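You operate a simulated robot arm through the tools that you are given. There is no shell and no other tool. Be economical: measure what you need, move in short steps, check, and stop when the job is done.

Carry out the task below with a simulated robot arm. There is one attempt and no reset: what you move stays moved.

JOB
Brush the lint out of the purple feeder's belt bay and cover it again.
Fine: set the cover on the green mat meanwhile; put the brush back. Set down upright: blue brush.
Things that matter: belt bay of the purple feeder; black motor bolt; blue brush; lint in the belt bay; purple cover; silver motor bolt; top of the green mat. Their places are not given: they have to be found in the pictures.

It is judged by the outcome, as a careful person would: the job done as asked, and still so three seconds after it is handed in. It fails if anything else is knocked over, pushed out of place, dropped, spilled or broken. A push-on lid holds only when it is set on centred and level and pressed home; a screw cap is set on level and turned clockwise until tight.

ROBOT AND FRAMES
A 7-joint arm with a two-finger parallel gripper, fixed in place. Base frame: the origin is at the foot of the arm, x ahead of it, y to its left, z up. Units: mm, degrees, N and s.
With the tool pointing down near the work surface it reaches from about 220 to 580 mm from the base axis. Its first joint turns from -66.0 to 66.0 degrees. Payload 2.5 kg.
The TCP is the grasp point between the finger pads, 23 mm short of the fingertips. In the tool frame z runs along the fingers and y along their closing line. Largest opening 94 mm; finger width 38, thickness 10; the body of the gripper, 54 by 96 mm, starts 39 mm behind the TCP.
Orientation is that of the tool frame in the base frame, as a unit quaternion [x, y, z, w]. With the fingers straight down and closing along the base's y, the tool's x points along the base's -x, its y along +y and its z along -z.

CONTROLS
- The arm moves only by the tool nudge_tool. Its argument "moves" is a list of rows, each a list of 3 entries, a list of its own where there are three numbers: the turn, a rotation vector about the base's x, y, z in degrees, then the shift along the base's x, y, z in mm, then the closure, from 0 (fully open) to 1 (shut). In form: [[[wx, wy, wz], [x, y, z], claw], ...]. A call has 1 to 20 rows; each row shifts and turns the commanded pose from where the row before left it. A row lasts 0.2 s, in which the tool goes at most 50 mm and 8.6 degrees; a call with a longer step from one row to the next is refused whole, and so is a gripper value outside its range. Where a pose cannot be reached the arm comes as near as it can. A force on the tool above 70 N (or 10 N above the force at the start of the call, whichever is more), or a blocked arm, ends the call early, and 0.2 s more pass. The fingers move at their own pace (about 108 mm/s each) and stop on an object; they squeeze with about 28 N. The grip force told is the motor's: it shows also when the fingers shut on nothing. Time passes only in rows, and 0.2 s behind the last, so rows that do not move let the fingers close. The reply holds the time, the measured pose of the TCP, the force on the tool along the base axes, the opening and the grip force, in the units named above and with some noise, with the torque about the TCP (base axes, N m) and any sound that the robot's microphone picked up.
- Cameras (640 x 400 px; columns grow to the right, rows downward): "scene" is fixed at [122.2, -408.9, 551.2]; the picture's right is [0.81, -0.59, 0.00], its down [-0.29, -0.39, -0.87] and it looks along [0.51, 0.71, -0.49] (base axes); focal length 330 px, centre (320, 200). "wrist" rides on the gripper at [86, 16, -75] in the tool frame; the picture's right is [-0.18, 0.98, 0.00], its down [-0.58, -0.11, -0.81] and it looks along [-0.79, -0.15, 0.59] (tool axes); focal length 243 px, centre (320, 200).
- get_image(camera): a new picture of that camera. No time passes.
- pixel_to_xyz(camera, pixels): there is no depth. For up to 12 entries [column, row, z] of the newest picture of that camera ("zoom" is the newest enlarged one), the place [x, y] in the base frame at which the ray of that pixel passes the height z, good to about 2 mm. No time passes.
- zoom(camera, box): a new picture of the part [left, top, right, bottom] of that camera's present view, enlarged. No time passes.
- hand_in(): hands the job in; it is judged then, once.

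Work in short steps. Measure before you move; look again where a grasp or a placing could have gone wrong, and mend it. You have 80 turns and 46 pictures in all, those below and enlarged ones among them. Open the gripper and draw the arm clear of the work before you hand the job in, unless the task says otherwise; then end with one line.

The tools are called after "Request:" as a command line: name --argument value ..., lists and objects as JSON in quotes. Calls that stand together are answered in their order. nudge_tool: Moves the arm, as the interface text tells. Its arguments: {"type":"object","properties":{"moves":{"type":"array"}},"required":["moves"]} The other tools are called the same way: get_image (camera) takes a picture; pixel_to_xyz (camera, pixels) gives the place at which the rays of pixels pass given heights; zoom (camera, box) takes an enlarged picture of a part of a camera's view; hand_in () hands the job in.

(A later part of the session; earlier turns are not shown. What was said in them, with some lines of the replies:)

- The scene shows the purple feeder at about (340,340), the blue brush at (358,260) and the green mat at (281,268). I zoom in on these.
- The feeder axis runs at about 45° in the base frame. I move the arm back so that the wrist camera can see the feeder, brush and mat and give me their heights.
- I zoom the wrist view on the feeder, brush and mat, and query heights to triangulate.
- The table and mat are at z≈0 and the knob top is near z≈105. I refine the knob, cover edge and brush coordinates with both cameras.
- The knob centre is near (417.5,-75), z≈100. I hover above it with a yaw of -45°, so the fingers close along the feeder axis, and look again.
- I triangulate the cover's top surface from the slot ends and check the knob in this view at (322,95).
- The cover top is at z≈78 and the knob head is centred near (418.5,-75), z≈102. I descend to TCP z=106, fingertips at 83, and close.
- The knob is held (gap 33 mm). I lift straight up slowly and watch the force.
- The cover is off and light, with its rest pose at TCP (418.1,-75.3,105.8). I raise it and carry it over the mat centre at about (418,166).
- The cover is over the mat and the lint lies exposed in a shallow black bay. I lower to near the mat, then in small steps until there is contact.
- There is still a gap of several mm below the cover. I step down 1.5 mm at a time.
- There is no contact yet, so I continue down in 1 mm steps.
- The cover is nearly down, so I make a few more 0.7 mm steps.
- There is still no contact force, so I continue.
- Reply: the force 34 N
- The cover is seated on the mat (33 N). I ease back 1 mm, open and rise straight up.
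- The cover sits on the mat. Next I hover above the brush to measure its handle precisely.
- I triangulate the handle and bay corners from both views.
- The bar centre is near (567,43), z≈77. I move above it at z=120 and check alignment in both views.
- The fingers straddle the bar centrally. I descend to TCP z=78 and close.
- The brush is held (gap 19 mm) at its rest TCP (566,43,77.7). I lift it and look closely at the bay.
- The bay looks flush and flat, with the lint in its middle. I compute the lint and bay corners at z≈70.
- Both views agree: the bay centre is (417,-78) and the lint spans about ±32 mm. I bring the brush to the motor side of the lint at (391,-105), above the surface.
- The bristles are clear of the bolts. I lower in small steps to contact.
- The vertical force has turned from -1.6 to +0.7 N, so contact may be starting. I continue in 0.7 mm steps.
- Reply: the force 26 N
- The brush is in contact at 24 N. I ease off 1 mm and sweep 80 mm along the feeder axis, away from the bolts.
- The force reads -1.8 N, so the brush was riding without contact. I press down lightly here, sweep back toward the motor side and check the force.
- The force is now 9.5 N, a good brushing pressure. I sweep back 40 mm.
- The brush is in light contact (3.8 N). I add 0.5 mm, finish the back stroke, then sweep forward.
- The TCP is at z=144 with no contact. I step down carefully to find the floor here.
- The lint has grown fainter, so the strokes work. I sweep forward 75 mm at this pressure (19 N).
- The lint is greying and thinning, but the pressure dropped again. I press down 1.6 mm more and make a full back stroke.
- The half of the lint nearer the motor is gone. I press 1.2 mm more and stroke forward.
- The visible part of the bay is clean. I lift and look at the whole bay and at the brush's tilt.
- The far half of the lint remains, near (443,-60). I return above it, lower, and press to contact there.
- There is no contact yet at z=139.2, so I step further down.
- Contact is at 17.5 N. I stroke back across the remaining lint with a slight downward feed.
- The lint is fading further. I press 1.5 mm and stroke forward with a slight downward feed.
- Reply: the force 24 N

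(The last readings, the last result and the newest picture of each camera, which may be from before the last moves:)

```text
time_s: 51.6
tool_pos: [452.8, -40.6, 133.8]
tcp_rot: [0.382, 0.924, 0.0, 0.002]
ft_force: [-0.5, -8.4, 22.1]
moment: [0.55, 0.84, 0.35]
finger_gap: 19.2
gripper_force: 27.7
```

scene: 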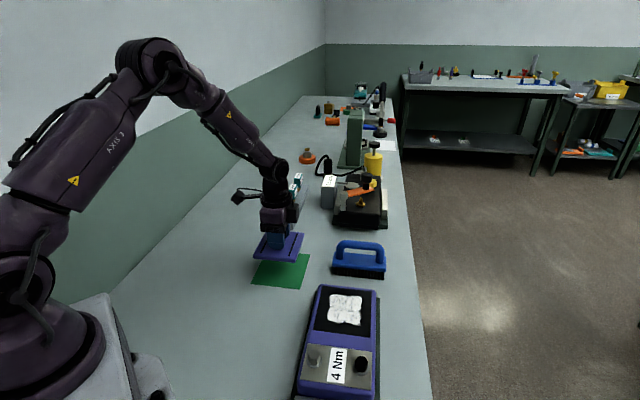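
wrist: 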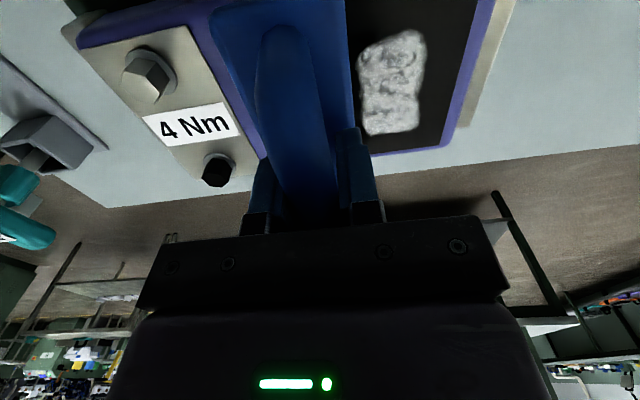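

Contact is firm (22 N). I stroke back once more at this height.

Request:
nudge_tool --moves '[[[0, 0, 0], [-4, -4.1, 0], 1], [[0, 0, 0], [-4, -4.1, 0], 1], [[0, 0, 0], [-4, -4.1, 0], 1], [[0, 0, 0], [-4, -4.1, 0], 1], [[0, 0, 0], [-4, -4.1, 0], 1], [[0, 0, 0], [-4, -4.1, 0], 1], [[0, 0, 0], [-4, -4.1, 0], 1], [[0, 0, 0], [-4, -4.1, 0], 1], [[0, 0, 0], [-4, -4.1, 0], 1], [[0, 0, 0], [-4, -4.1, 0], 1], [[0, 0, 0], [-4, -4.1, 0], 1], [[0, 0, 0], [-4, -4.1, 0], 1], [[0, 0, 0], [-4, -4.1, 0], 1]]'

Request:
get_image --camera "wrist"

```text
time_s: 54.4
tool_pos: [400.2, -95.4, 133.2]
tcp_rot: [0.382, 0.924, 0.0, -0.001]
ft_force: [-0.9, -0.3, -1.5]
moment: [0.01, -0.03, 0.01]
finger_gap: 19.2
gripper_force: 28.1
```

```text
11 pictures are left
```

wrist: 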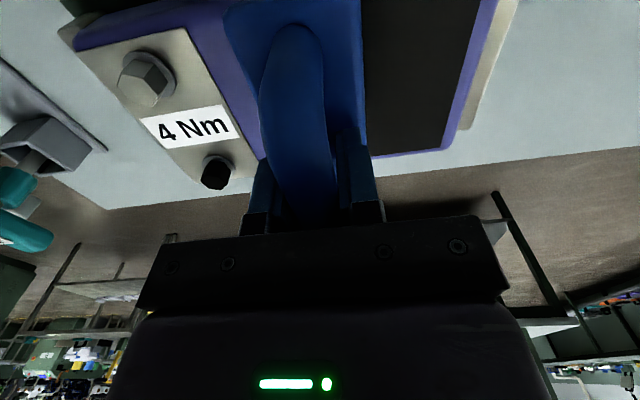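

The bay now looks clean. I lift the brush, carry it back over its original spot, and check its tilt.

Request:
nudge_tool --moves '[[[0, 0, 0], [0, 0, 30], 1], [[0, 0, 0], [0, 0, 35], 1], [[0, 0, 0], [28, 23, 0], 1], [[0, 0, 0], [28, 23, 0], 1], [[0, 0, 0], [28, 23, 0], 1], [[0, 0, 0], [28, 23, 0], 1], [[0, 0, 0], [27, 23, 0], 1], [[0, 0, 0], [27, 23, 0], 1], [[0, 0, 0], [0, 0, -40], 1], [[0, 0, 0], [0, 0, -40], 1], [[0, 0, 0], [0, 0, -20], 1], [[0, 0, 0], [0, 0, 0], 1]]'

Request:
zoom --camera "scene" --box '[290, 200, 420, 350]'

```text
time_s: 57.0
tool_pos: [566.6, 43.9, 98.3]
tcp_rot: [0.383, 0.924, 0.0, 0.001]
ft_force: [0.4, -1.1, -1.5]
moment: [0.03, -0.01, -0.02]
finger_gap: 19.1
gripper_force: 28.5
```

```text
2.67 times, centred on (355, 275) of scene
```

zoom: 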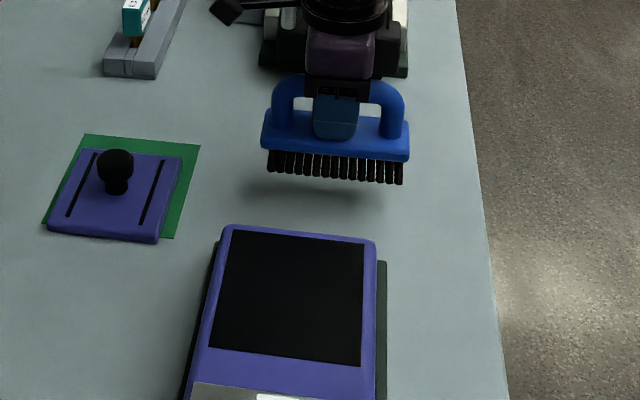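

The bay is clean and the brush looks level. I lower it to near the bench, then step to contact.

Request:
nudge_tool --moves '[[[0, 0, 0], [0, -1, -14], 1], [[0, 0, 0], [0, 0, -10], 1], [[0, 0, 0], [0, 0, -3], 1], [[0, 0, 0], [0, 0, -1], 1], [[0, 0, 0], [0, 0, -1], 1], [[0, 0, 0], [0, 0, -1], 1], [[0, 0, 0], [0, 0, -1], 1], [[0, 0, 0], [0, 0, 0], 1]]'

Request:
zoom --camera "scene" --box '[310, 210, 410, 290]'

```text
time_s: 58.8
tool_pos: [567.4, 42.6, 68.3]
tcp_rot: [0.382, 0.924, 0.0, 0.0]
ft_force: [-1.1, 0.6, -0.3]
moment: [0.03, 0.01, -0.01]
finger_gap: 19.0
gripper_force: 27.6
```

```text
5.00 times, centred on (360, 250) of scene
```

zoom: 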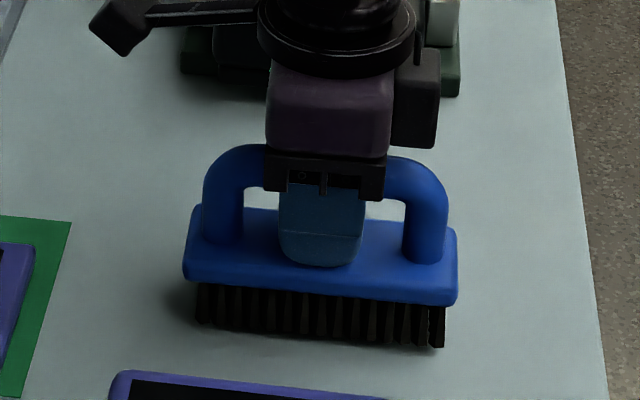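

Only a few mm remain. I step down at 0.7 mm until contact.

Request:
nudge_tool --moves '[[[0, 0, 0], [0, 0, -0.8], 1], [[0, 0, 0], [0, 0, -0.8], 1], [[0, 0, 0], [0, 0, -0.7], 1], [[0, 0, 0], [0, 0, -0.7], 1], [[0, 0, 0], [0, 0, 0], 1]]'

```text
time_s: 60.0
tool_pos: [566.6, 42.3, 64.7]
tcp_rot: [0.383, 0.924, 0.0, 0.0]
ft_force: [0.9, 0.0, -1.3]
moment: [-0.01, -0.01, 0.01]
finger_gap: 19.2
gripper_force: 28.1
```

There is no contact yet, so I continue.

Request:
nudge_tool --moves '[[[0, 0, 0], [0, 0, -0.7], 1], [[0, 0, 0], [0, 0, -0.7], 1], [[0, 0, 0], [0, 0, -0.7], 1], [[0, 0, 0], [0, 0, 0], 1]]'

```text
time_s: 61.0
tool_pos: [566.6, 42.7, 63.3]
tcp_rot: [0.383, 0.924, 0.001, 0.0]
ft_force: [0.5, -0.3, -2.2]
moment: [0.0, 0.03, 0.0]
finger_gap: 18.9
gripper_force: 28.2
```

Request:
nudge_tool --moves '[[[0, 0, 0], [0, 0, -0.7], 1], [[0, 0, 0], [0, 0, -0.7], 1], [[0, 0, 0], [0, 0, -0.7], 1], [[0, 0, 0], [0, 0, 0], 1]]'

Request:
zoom --camera "scene" --box '[310, 210, 410, 290]'

```text
time_s: 62.0
tool_pos: [568.2, 43.8, 61.9]
tcp_rot: [0.382, 0.924, 0.0, 0.0]
ft_force: [-3.6, -0.2, 9.2]
moment: [0.59, 0.59, 0.22]
finger_gap: 19.1
gripper_force: 28.2
```

```text
5.00 times, centred on (360, 250) of scene
```

zoom: 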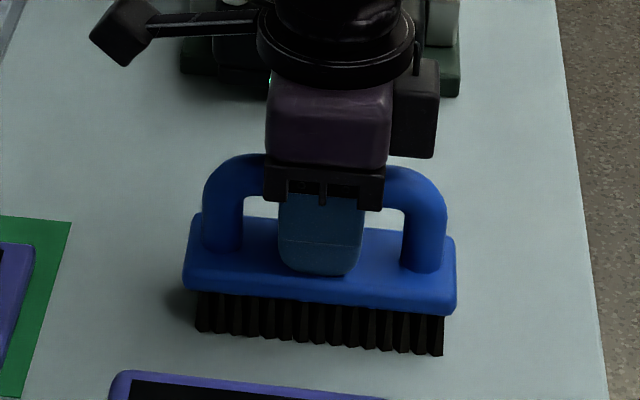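

The brush is on the bench (9 N). I open and rise straight up.

Request:
nudge_tool --moves '[[[0, 0, 0], [0, 0, -0.5], 1], [[0, 0, 0], [0, 0, 0], 0.7], [[0, 0, 0], [0, 0, 0], 0.5], [[0, 0, 0], [0, 0, 0], 0.3], [[0, 0, 0], [0, 0, 0], 0.3], [[0, 0, 0], [0, 0, 15], 0.3], [[0, 0, 0], [0, 0, 30], 0.2], [[0, 0, 0], [0, 0, 40], 0], [[0, 0, 0], [0, 0, 40], 0], [[0, 0, 0], [-24, 25, 0], 0], [[0, 0, 0], [-25, 24, 0], 0], [[0, 0, 0], [-25, 24, 0], 0], [[0, 0, 0], [-25, 24, 0], 0], [[0, 0, 0], [-49, 25, 0], 0], [[0, 0, 0], [0, 0, 0], 0]]'

Request:
zoom --camera "scene" --box '[240, 210, 420, 350]'

Request:
get_image --camera "wrist"

```text
refused: row 14 steps farther than a row can; nothing moved
```

```text
2.86 times, centred on (330, 280) of scene
```

zoom: 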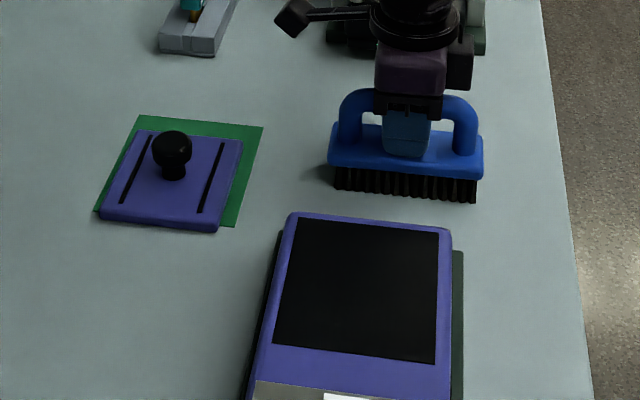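

```text
6 pictures are left
```

wrist: 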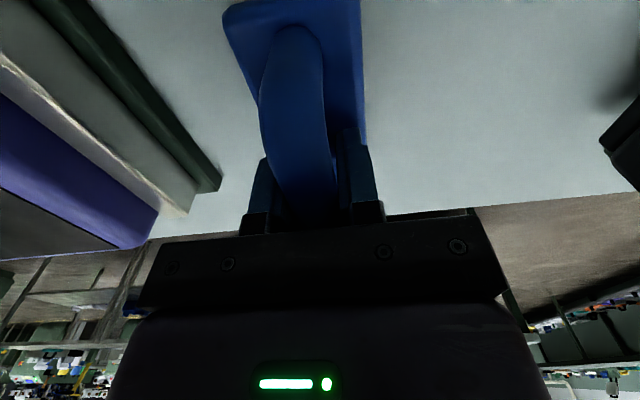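

One row was too long, so nothing moved. I repeat with shorter rows, ending above the cover on the mat.

Request:
nudge_tool --moves '[[[0, 0, 0], [0, 0, -0.5], 1], [[0, 0, 0], [0, 0, 0], 0.7], [[0, 0, 0], [0, 0, 0], 0.5], [[0, 0, 0], [0, 0, 0], 0.3], [[0, 0, 0], [0, 0, 0], 0.3], [[0, 0, 0], [0, 0, 15], 0.3], [[0, 0, 0], [0, 0, 30], 0.2], [[0, 0, 0], [0, 0, 40], 0], [[0, 0, 0], [0, 0, 40], 0], [[0, 0, 0], [-25, 20, 0], 0], [[0, 0, 0], [-25, 20, 0], 0], [[0, 0, 0], [-25, 20, 0], 0], [[0, 0, 0], [-25, 20, 0], 0], [[0, 0, 0], [-25, 20, 0], 0], [[0, 0, 0], [-22, 22, 0], 0], [[0, 0, 0], [0, 0, 0], 0]]'

Request:
zoom --camera "scene" --box '[240, 210, 420, 350]'

```text
time_s: 65.4
tool_pos: [419.9, 165.7, 186.2]
tcp_rot: [0.383, 0.924, 0.0, 0.0]
ft_force: [-0.5, 0.2, -0.2]
moment: [-0.02, 0.03, 0.0]
finger_gap: 94.2
gripper_force: 0.0
```

```text
2.86 times, centred on (330, 280) of scene
```

zoom: 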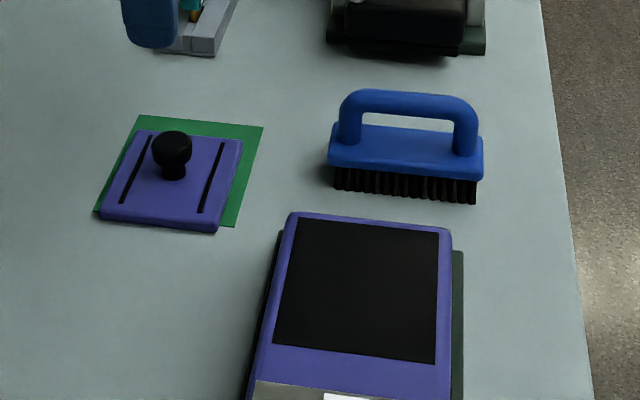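

The brush stands upright in its place and the bay is clean. I descend to grasp the cover knob again at TCP z≈35.

Request:
nudge_tool --moves '[[[0, 0, 0], [-0.7, -0.7, -40], 0], [[0, 0, 0], [0, 0, -40], 0], [[0, 0, 0], [0, 0, -40], 0], [[0, 0, 0], [0, 0, -20], 0], [[0, 0, 0], [0, 0, -11], 0], [[0, 0, 0], [0, 0, 0], 0], [[0, 0, 0], [0, 0, 0], 0.4], [[0, 0, 0], [0, 0, 0], 1], [[0, 0, 0], [0, 0, 0], 1], [[0, 0, 0], [0, 0, 0], 1]]'

```text
time_s: 67.6
tool_pos: [419.9, 164.6, 35.2]
tcp_rot: [0.382, 0.924, 0.0, 0.001]
ft_force: [3.1, 2.0, 10.0]
moment: [-0.1, 0.1, 0.03]
finger_gap: 32.5
gripper_force: 27.9
```

The knob is held (gap 32.5). I lift the cover and carry it back over the bay, to hover at z≈125.

Request:
nudge_tool --moves '[[[0, 0, 0], [0, 0, 10], 1], [[0, 0, 0], [0, 0, 35], 1], [[0, 0, 0], [0, 0, 40], 1], [[0, 0, 0], [0, 0, 40], 1], [[0, 0, 0], [0, 0, 20], 1], [[0, 0, 0], [0, -40, 0], 1], [[0, 0, 0], [0, -40, 0], 1], [[0, 0, 0], [0, -40, 0], 1], [[0, 0, 0], [0, -40, 0], 1], [[0, 0, 0], [0, -40, 0], 1], [[0, 0, 0], [-0.5, -40, 0], 1], [[0, 0, 0], [0, 0, -30], 1], [[0, 0, 0], [0, 0, -25], 1], [[0, 0, 0], [0, 0, 0], 1], [[0, 0, 0], [0, 0, 0], 1]]'

Request:
zoom --camera "scene" --box '[280, 240, 400, 370]'

```text
time_s: 70.8
tool_pos: [419.2, -76.0, 123.9]
tcp_rot: [0.382, 0.924, 0.0, 0.0]
ft_force: [-0.3, -0.4, -0.3]
moment: [0.01, 0.03, -0.02]
finger_gap: 32.7
gripper_force: 27.9
```

```text
3.08 times, centred on (340, 305) of scene
```

zoom: 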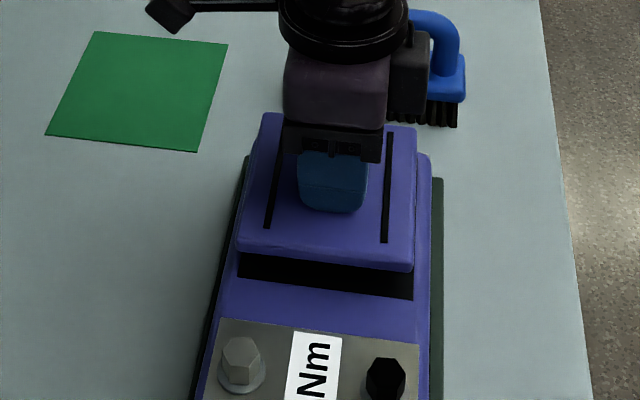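

The cover is aligned over the bay. I lower it to just above seating, then step to contact.

Request:
nudge_tool --moves '[[[0, 0, 0], [-0.5, 0.4, -8], 1], [[0, 0, 0], [0, 0, -5], 1], [[0, 0, 0], [0, 0, -2], 1], [[0, 0, 0], [0, 0, -1], 1], [[0, 0, 0], [0, 0, 0], 1]]'

```text
time_s: 72.0
tool_pos: [417.7, -76.6, 107.8]
tcp_rot: [0.382, 0.924, 0.0, 0.0]
ft_force: [0.2, 0.4, 0.4]
moment: [0.01, 0.01, -0.01]
finger_gap: 32.8
gripper_force: 27.8
```

Request:
zoom --camera "scene" --box '[280, 240, 400, 350]'

```text
3.64 times, centred on (340, 295) of scene
```

zoom: 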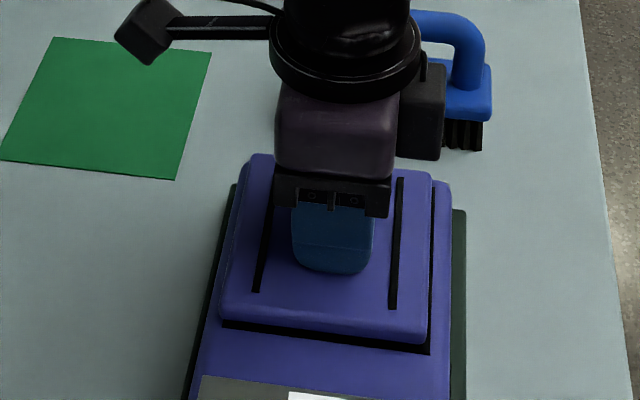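

Compared with the original seated picture, the slots are about 4 px to the left (257 vs 261, 393 vs 397) and slightly high, so the cover slipped about 2 mm in the grip. I shift by (0.9,-1.9), lower 1.5 mm and look again.

Request:
nudge_tool --moves '[[[0, 0, 0], [0.9, -1.9, 0], 1], [[0, 0, 0], [0, 0, -0.8], 1], [[0, 0, 0], [0, 0, -0.7], 1], [[0, 0, 0], [0, 0, 0], 1]]'

Request:
zoom --camera "scene" --box '[280, 240, 400, 350]'

```text
time_s: 73.0
tool_pos: [419.5, -77.3, 106.2]
tcp_rot: [0.383, 0.924, 0.0, 0.001]
ft_force: [-0.7, -0.5, -0.3]
moment: [0.02, 0.01, 0.01]
finger_gap: 32.8
gripper_force: 28.2
```

```text
3.64 times, centred on (340, 295) of scene
```

zoom: 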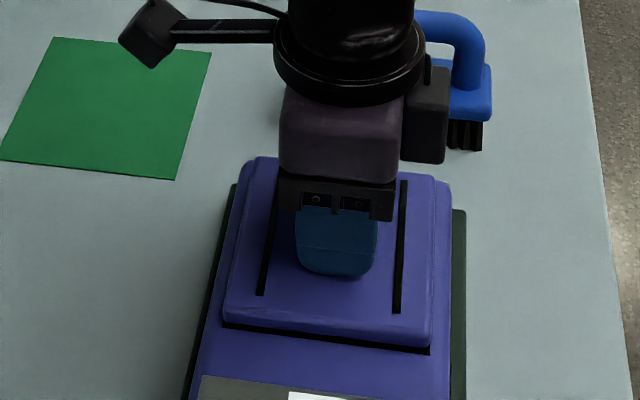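

The slots are now at (261,295) and (397,312), against (261,297) and (397,315) originally, which leaves only about 1 mm of height. I step down to seat and press it home.

Request:
nudge_tool --moves '[[[0, 0, 0], [0, 0, -0.6], 1], [[0, 0, 0], [0, 0, -0.6], 1], [[0, 0, 0], [0, 0, -0.6], 1], [[0, 0, 0], [0, 0, 0], 1]]'

```text
time_s: 74.0
tool_pos: [419.4, -79.1, 105.7]
tcp_rot: [0.383, 0.924, 0.0, -0.001]
ft_force: [-0.4, 1.0, 1.6]
moment: [-0.08, 0.0, -0.02]
finger_gap: 32.7
gripper_force: 27.8
```

Contact is starting (1.6 N). I press a little further.

Request:
nudge_tool --moves '[[[0, 0, 0], [0, 0, -0.6], 1], [[0, 0, 0], [0, 0, -0.6], 1], [[0, 0, 0], [0, 0, -0.6], 1], [[0, 0, 0], [0, 0, 0], 1]]'

```text
time_s: 75.0
tool_pos: [419.4, -77.2, 105.2]
tcp_rot: [0.382, 0.924, 0.0, 0.0]
ft_force: [-11.0, 0.9, 34.0]
moment: [-0.03, 0.63, -0.06]
finger_gap: 32.5
gripper_force: 28.5
```

The cover is pressed down at 34 N, at about the original seated height. I ease off, open, rise and inspect.

Request:
nudge_tool --moves '[[[0, 0, 0], [0, 0, 0.8], 1], [[0, 0, 0], [0, 0, 0], 0.6], [[0, 0, 0], [0, 0, 0], 0.3], [[0, 0, 0], [0, 0, 0], 0.2], [[0, 0, 0], [0, 0, 0], 0.2], [[0, 0, 0], [0, 0, 15], 0.2], [[0, 0, 0], [0, 0, 40], 0], [[0, 0, 0], [0, 0, 40], 0], [[0, 0, 0], [-30, 30, 20], 0], [[0, 0, 0], [-30, 35, 10], 0], [[0, 0, 0], [-30, 35, 0], 0], [[0, 0, 0], [-20, 35, 0], 0], [[0, 0, 0], [0, 0, 0], 0]]'

Request:
zoom --camera "scene" --box '[280, 240, 400, 350]'

```text
time_s: 77.8
tool_pos: [308.1, 58.2, 230.3]
tcp_rot: [0.382, 0.924, 0.001, 0.0]
ft_force: [-0.3, 0.1, 1.0]
moment: [0.02, -0.04, 0.01]
finger_gap: 94.0
gripper_force: 0.0
```

```text
3.64 times, centred on (340, 295) of scene
```

zoom: 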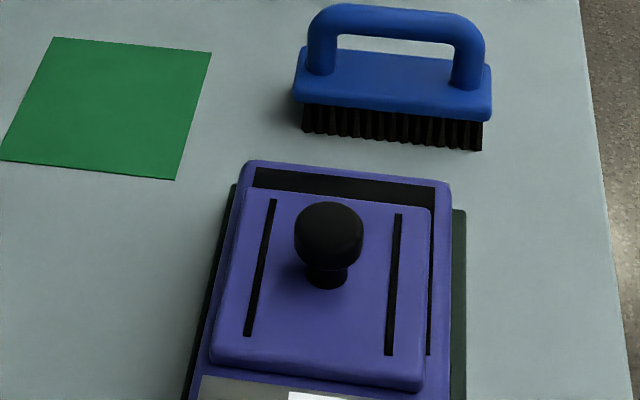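

The cover slid about 18 mm toward the motor on release, so I must re-grip and re-centre it. I measure the knob, now at zoom (328,235), and the cover slots relative to the originals.

Request:
pixel_to_xyz --camera "zoom" --pixels '[[328, 233, 104], [246, 336, 78], [388, 355, 78], [261, 297, 78], [397, 315, 78], [273, 199, 78], [398, 214, 78], [336, 194, 104]]'

Request:
pixel_to_xyz --camera "scene" --pixels '[[344.4, 294.7, 104], [323.8, 321.7, 78], [360.7, 326.2, 78]]'

```text
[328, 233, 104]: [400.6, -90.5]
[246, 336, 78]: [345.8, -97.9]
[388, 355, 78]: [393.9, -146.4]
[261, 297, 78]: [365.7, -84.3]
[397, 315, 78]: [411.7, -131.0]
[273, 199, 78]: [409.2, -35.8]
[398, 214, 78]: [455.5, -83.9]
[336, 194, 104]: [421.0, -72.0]
```

```text
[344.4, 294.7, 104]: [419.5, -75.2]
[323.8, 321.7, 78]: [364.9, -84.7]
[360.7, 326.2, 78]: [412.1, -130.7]
```

The cover moved by (-19,-15), so the knob is now near (399.3,-90.2). A fingertip probably dragged on the cover top at release, so this time I grip about 4 mm higher, with the fingers only part open to stay clear of the bolts.

Request:
nudge_tool --moves '[[[0, 0, 0], [18.2, -29.7, 0], 0.3], [[0, 0, 0], [18.2, -29.7, 0], 0.3], [[0, 0, 0], [18.2, -29.7, 0], 0.3], [[0, 0, 0], [18.2, -29.7, 0], 0.3], [[0, 0, 0], [18.2, -29.7, 0], 0.3], [[0, 0, 0], [0, 0, -40], 0.3], [[0, 0, 0], [0, 0, -40], 0.3], [[0, 0, 0], [0, 0, -10], 0.3], [[0, 0, 0], [0, 0, 0], 0.3]]'

```text
time_s: 79.8
tool_pos: [399.8, -91.8, 139.6]
tcp_rot: [0.383, 0.924, 0.0, 0.0]
ft_force: [-0.3, -0.2, 0.4]
moment: [0.0, -0.02, 0.01]
finger_gap: 65.8
gripper_force: 0.0
```

The position is good; I nudge y by +1, descend to z=110 and close.

Request:
nudge_tool --moves '[[[0, 0, 0], [-0.3, 1, -15], 0.3], [[0, 0, 0], [0, 0, -10], 0.3], [[0, 0, 0], [0, 0, -4.5], 0.3], [[0, 0, 0], [0, 0, 0], 0.3], [[0, 0, 0], [0, 0, 0], 0.5], [[0, 0, 0], [0, 0, 0], 1], [[0, 0, 0], [0, 0, 0], 1], [[0, 0, 0], [0, 0, 0], 1]]'

```text
time_s: 81.6
tool_pos: [399.9, -89.8, 109.7]
tcp_rot: [0.383, 0.924, 0.001, 0.0]
ft_force: [0.5, -0.3, 0.0]
moment: [0.01, -0.01, -0.03]
finger_gap: 32.9
gripper_force: 28.5
```

The knob is held high on its head. I lift 12 mm, shift by (18.5,14.6) back to centre and lower to just above the seat.

Request:
nudge_tool --moves '[[[0, 0, 0], [0, 0, 4], 1], [[0, 0, 0], [0, 0, 8], 1], [[0, 0, 0], [9.2, 7.3, 0], 1], [[0, 0, 0], [9.3, 7.3, 0], 1], [[0, 0, 0], [0, 0, -6], 1], [[0, 0, 0], [0, 0, -4], 1], [[0, 0, 0], [0, 0, -1], 1], [[0, 0, 0], [0, 0, 0], 1]]'

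```text
time_s: 83.4
tool_pos: [419.4, -74.7, 109.3]
tcp_rot: [0.383, 0.924, 0.0, 0.001]
ft_force: [0.3, 0.0, -1.0]
moment: [0.01, -0.01, 0.01]
finger_gap: 32.7
gripper_force: 27.2
```

I step down gently to feel for contact.

Request:
nudge_tool --moves '[[[0, 0, 0], [0, 0, -0.5], 1], [[0, 0, 0], [0, 0, 0], 1]]'

Request:
nudge_tool --moves '[[[0, 0, 0], [0, 0, -0.3], 1]]'

Request:
nudge_tool --moves '[[[0, 0, 0], [0, 0, -0.3], 1]]'

```text
time_s: 84.0
tool_pos: [418.5, -76.8, 109.9]
tcp_rot: [0.383, 0.924, 0.0, 0.0]
ft_force: [0.8, -0.1, -0.7]
moment: [0.01, 0.01, -0.01]
finger_gap: 32.9
gripper_force: 27.7
```

```text
time_s: 84.4
tool_pos: [418.1, -76.1, 109.6]
tcp_rot: [0.383, 0.924, 0.0, 0.0]
ft_force: [-0.3, 0.1, -0.1]
moment: [-0.02, 0.01, 0.0]
finger_gap: 33.0
gripper_force: 28.2
```

```text
time_s: 84.8
tool_pos: [417.9, -75.7, 108.5]
tcp_rot: [0.382, 0.924, 0.0, 0.0]
ft_force: [-0.4, 0.0, -0.8]
moment: [0.01, -0.01, 0.0]
finger_gap: 33.0
gripper_force: 27.9
```

The averaged position (418.5,-75.8) matches the original seat. I continue down to contact.

Request:
nudge_tool --moves '[[[0, 0, 0], [0, 0, -0.5], 1], [[0, 0, 0], [0, 0, 0], 1]]'

Request:
nudge_tool --moves '[[[0, 0, 0], [0, 0, -0.5], 1], [[0, 0, 0], [0, 0, 0], 1]]'

Request:
nudge_tool --moves '[[[0, 0, 0], [0, 0, -0.5], 1], [[0, 0, 0], [0, 0, 0], 1]]'

```text
time_s: 85.4
tool_pos: [418.4, -75.5, 109.4]
tcp_rot: [0.382, 0.924, 0.0, -0.001]
ft_force: [-3.1, -0.1, 7.2]
moment: [0.0, 0.18, -0.01]
finger_gap: 33.0
gripper_force: 28.2
```

```text
time_s: 86.0
tool_pos: [419.2, -75.6, 108.6]
tcp_rot: [0.382, 0.924, 0.0, 0.001]
ft_force: [-5.4, 0.0, 18.3]
moment: [-0.01, 0.29, -0.04]
finger_gap: 33.2
gripper_force: 28.5
```

```text
time_s: 86.6
tool_pos: [419.4, -76.0, 110.0]
tcp_rot: [0.382, 0.924, 0.0, 0.001]
ft_force: [-4.6, 0.9, 25.0]
moment: [-0.08, 0.14, 0.01]
finger_gap: 33.1
gripper_force: 28.5
```

The cover is seated, with 25 N at the same height as before. I press a little more, then unload to near zero before opening.

Request:
nudge_tool --moves '[[[0, 0, 0], [0, 0, -0.8], 1], [[0, 0, 0], [0, 0, 0], 1], [[0, 0, 0], [0, 0, 1.2], 1], [[0, 0, 0], [0, 0, 1], 1], [[0, 0, 0], [0, 0, 0], 1]]'

```text
time_s: 87.8
tool_pos: [418.1, -76.3, 109.2]
tcp_rot: [0.383, 0.924, 0.0, -0.002]
ft_force: [1.4, 0.0, 0.8]
moment: [-0.02, -0.07, 0.01]
finger_gap: 33.0
gripper_force: 28.0
```

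The load is near zero. I open gradually to about 60 mm, wait, then rise straight up.

Request:
nudge_tool --moves '[[[0, 0, 0], [0, 0, 0], 0.62], [[0, 0, 0], [0, 0, 0], 0.55], [[0, 0, 0], [0, 0, 0], 0.45], [[0, 0, 0], [0, 0, 0], 0.35], [[0, 0, 0], [0, 0, 0], 0.35], [[0, 0, 0], [0, 0, 5], 0.35], [[0, 0, 0], [0, 0, 15], 0.35], [[0, 0, 0], [0, 0, 30], 0.35], [[0, 0, 0], [0, 0, 40], 0.35], [[0, 0, 0], [0, 0, 40], 0.2], [[0, 0, 0], [-30, 35, 0], 0], [[0, 0, 0], [-30, 35, 0], 0], [[0, 0, 0], [-30, 35, 0], 0], [[0, 0, 0], [-20, 30, 0], 0], [[0, 0, 0], [0, 0, 0], 0]]'

Request:
zoom --camera "scene" --box '[280, 240, 400, 350]'

```text
time_s: 91.0
tool_pos: [307.0, 57.9, 240.0]
tcp_rot: [0.383, 0.924, 0.0, 0.0]
ft_force: [0.2, 0.2, -0.6]
moment: [0.02, 0.02, -0.01]
finger_gap: 94.1
gripper_force: 0.0
```

```text
3.64 times, centred on (340, 295) of scene
```

zoom: 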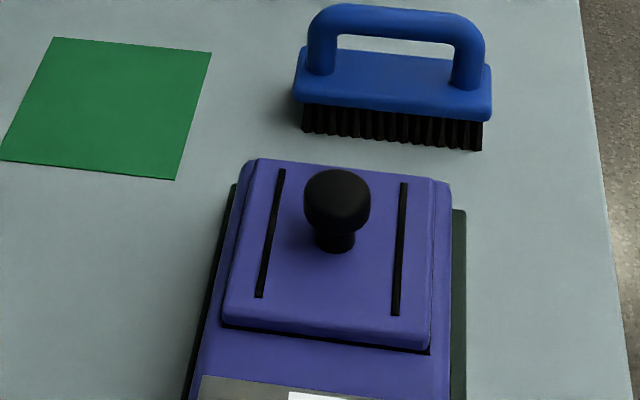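

The slots are at (260,297) and (396,315), matching the original seated cover to within 1 px. The brush stands upright in its place and the arm is clear, so I hand in.

Request:
hand_in

```text
The job is handed in.
```

The lint is brushed out of the purple feeder's belt bay, the cover is back in its original position and pressed down, and the blue brush stands upright where it was. On the first try the cover slid about 24 mm toward the motor as I released it, so I re-gripped it higher and seated it again.
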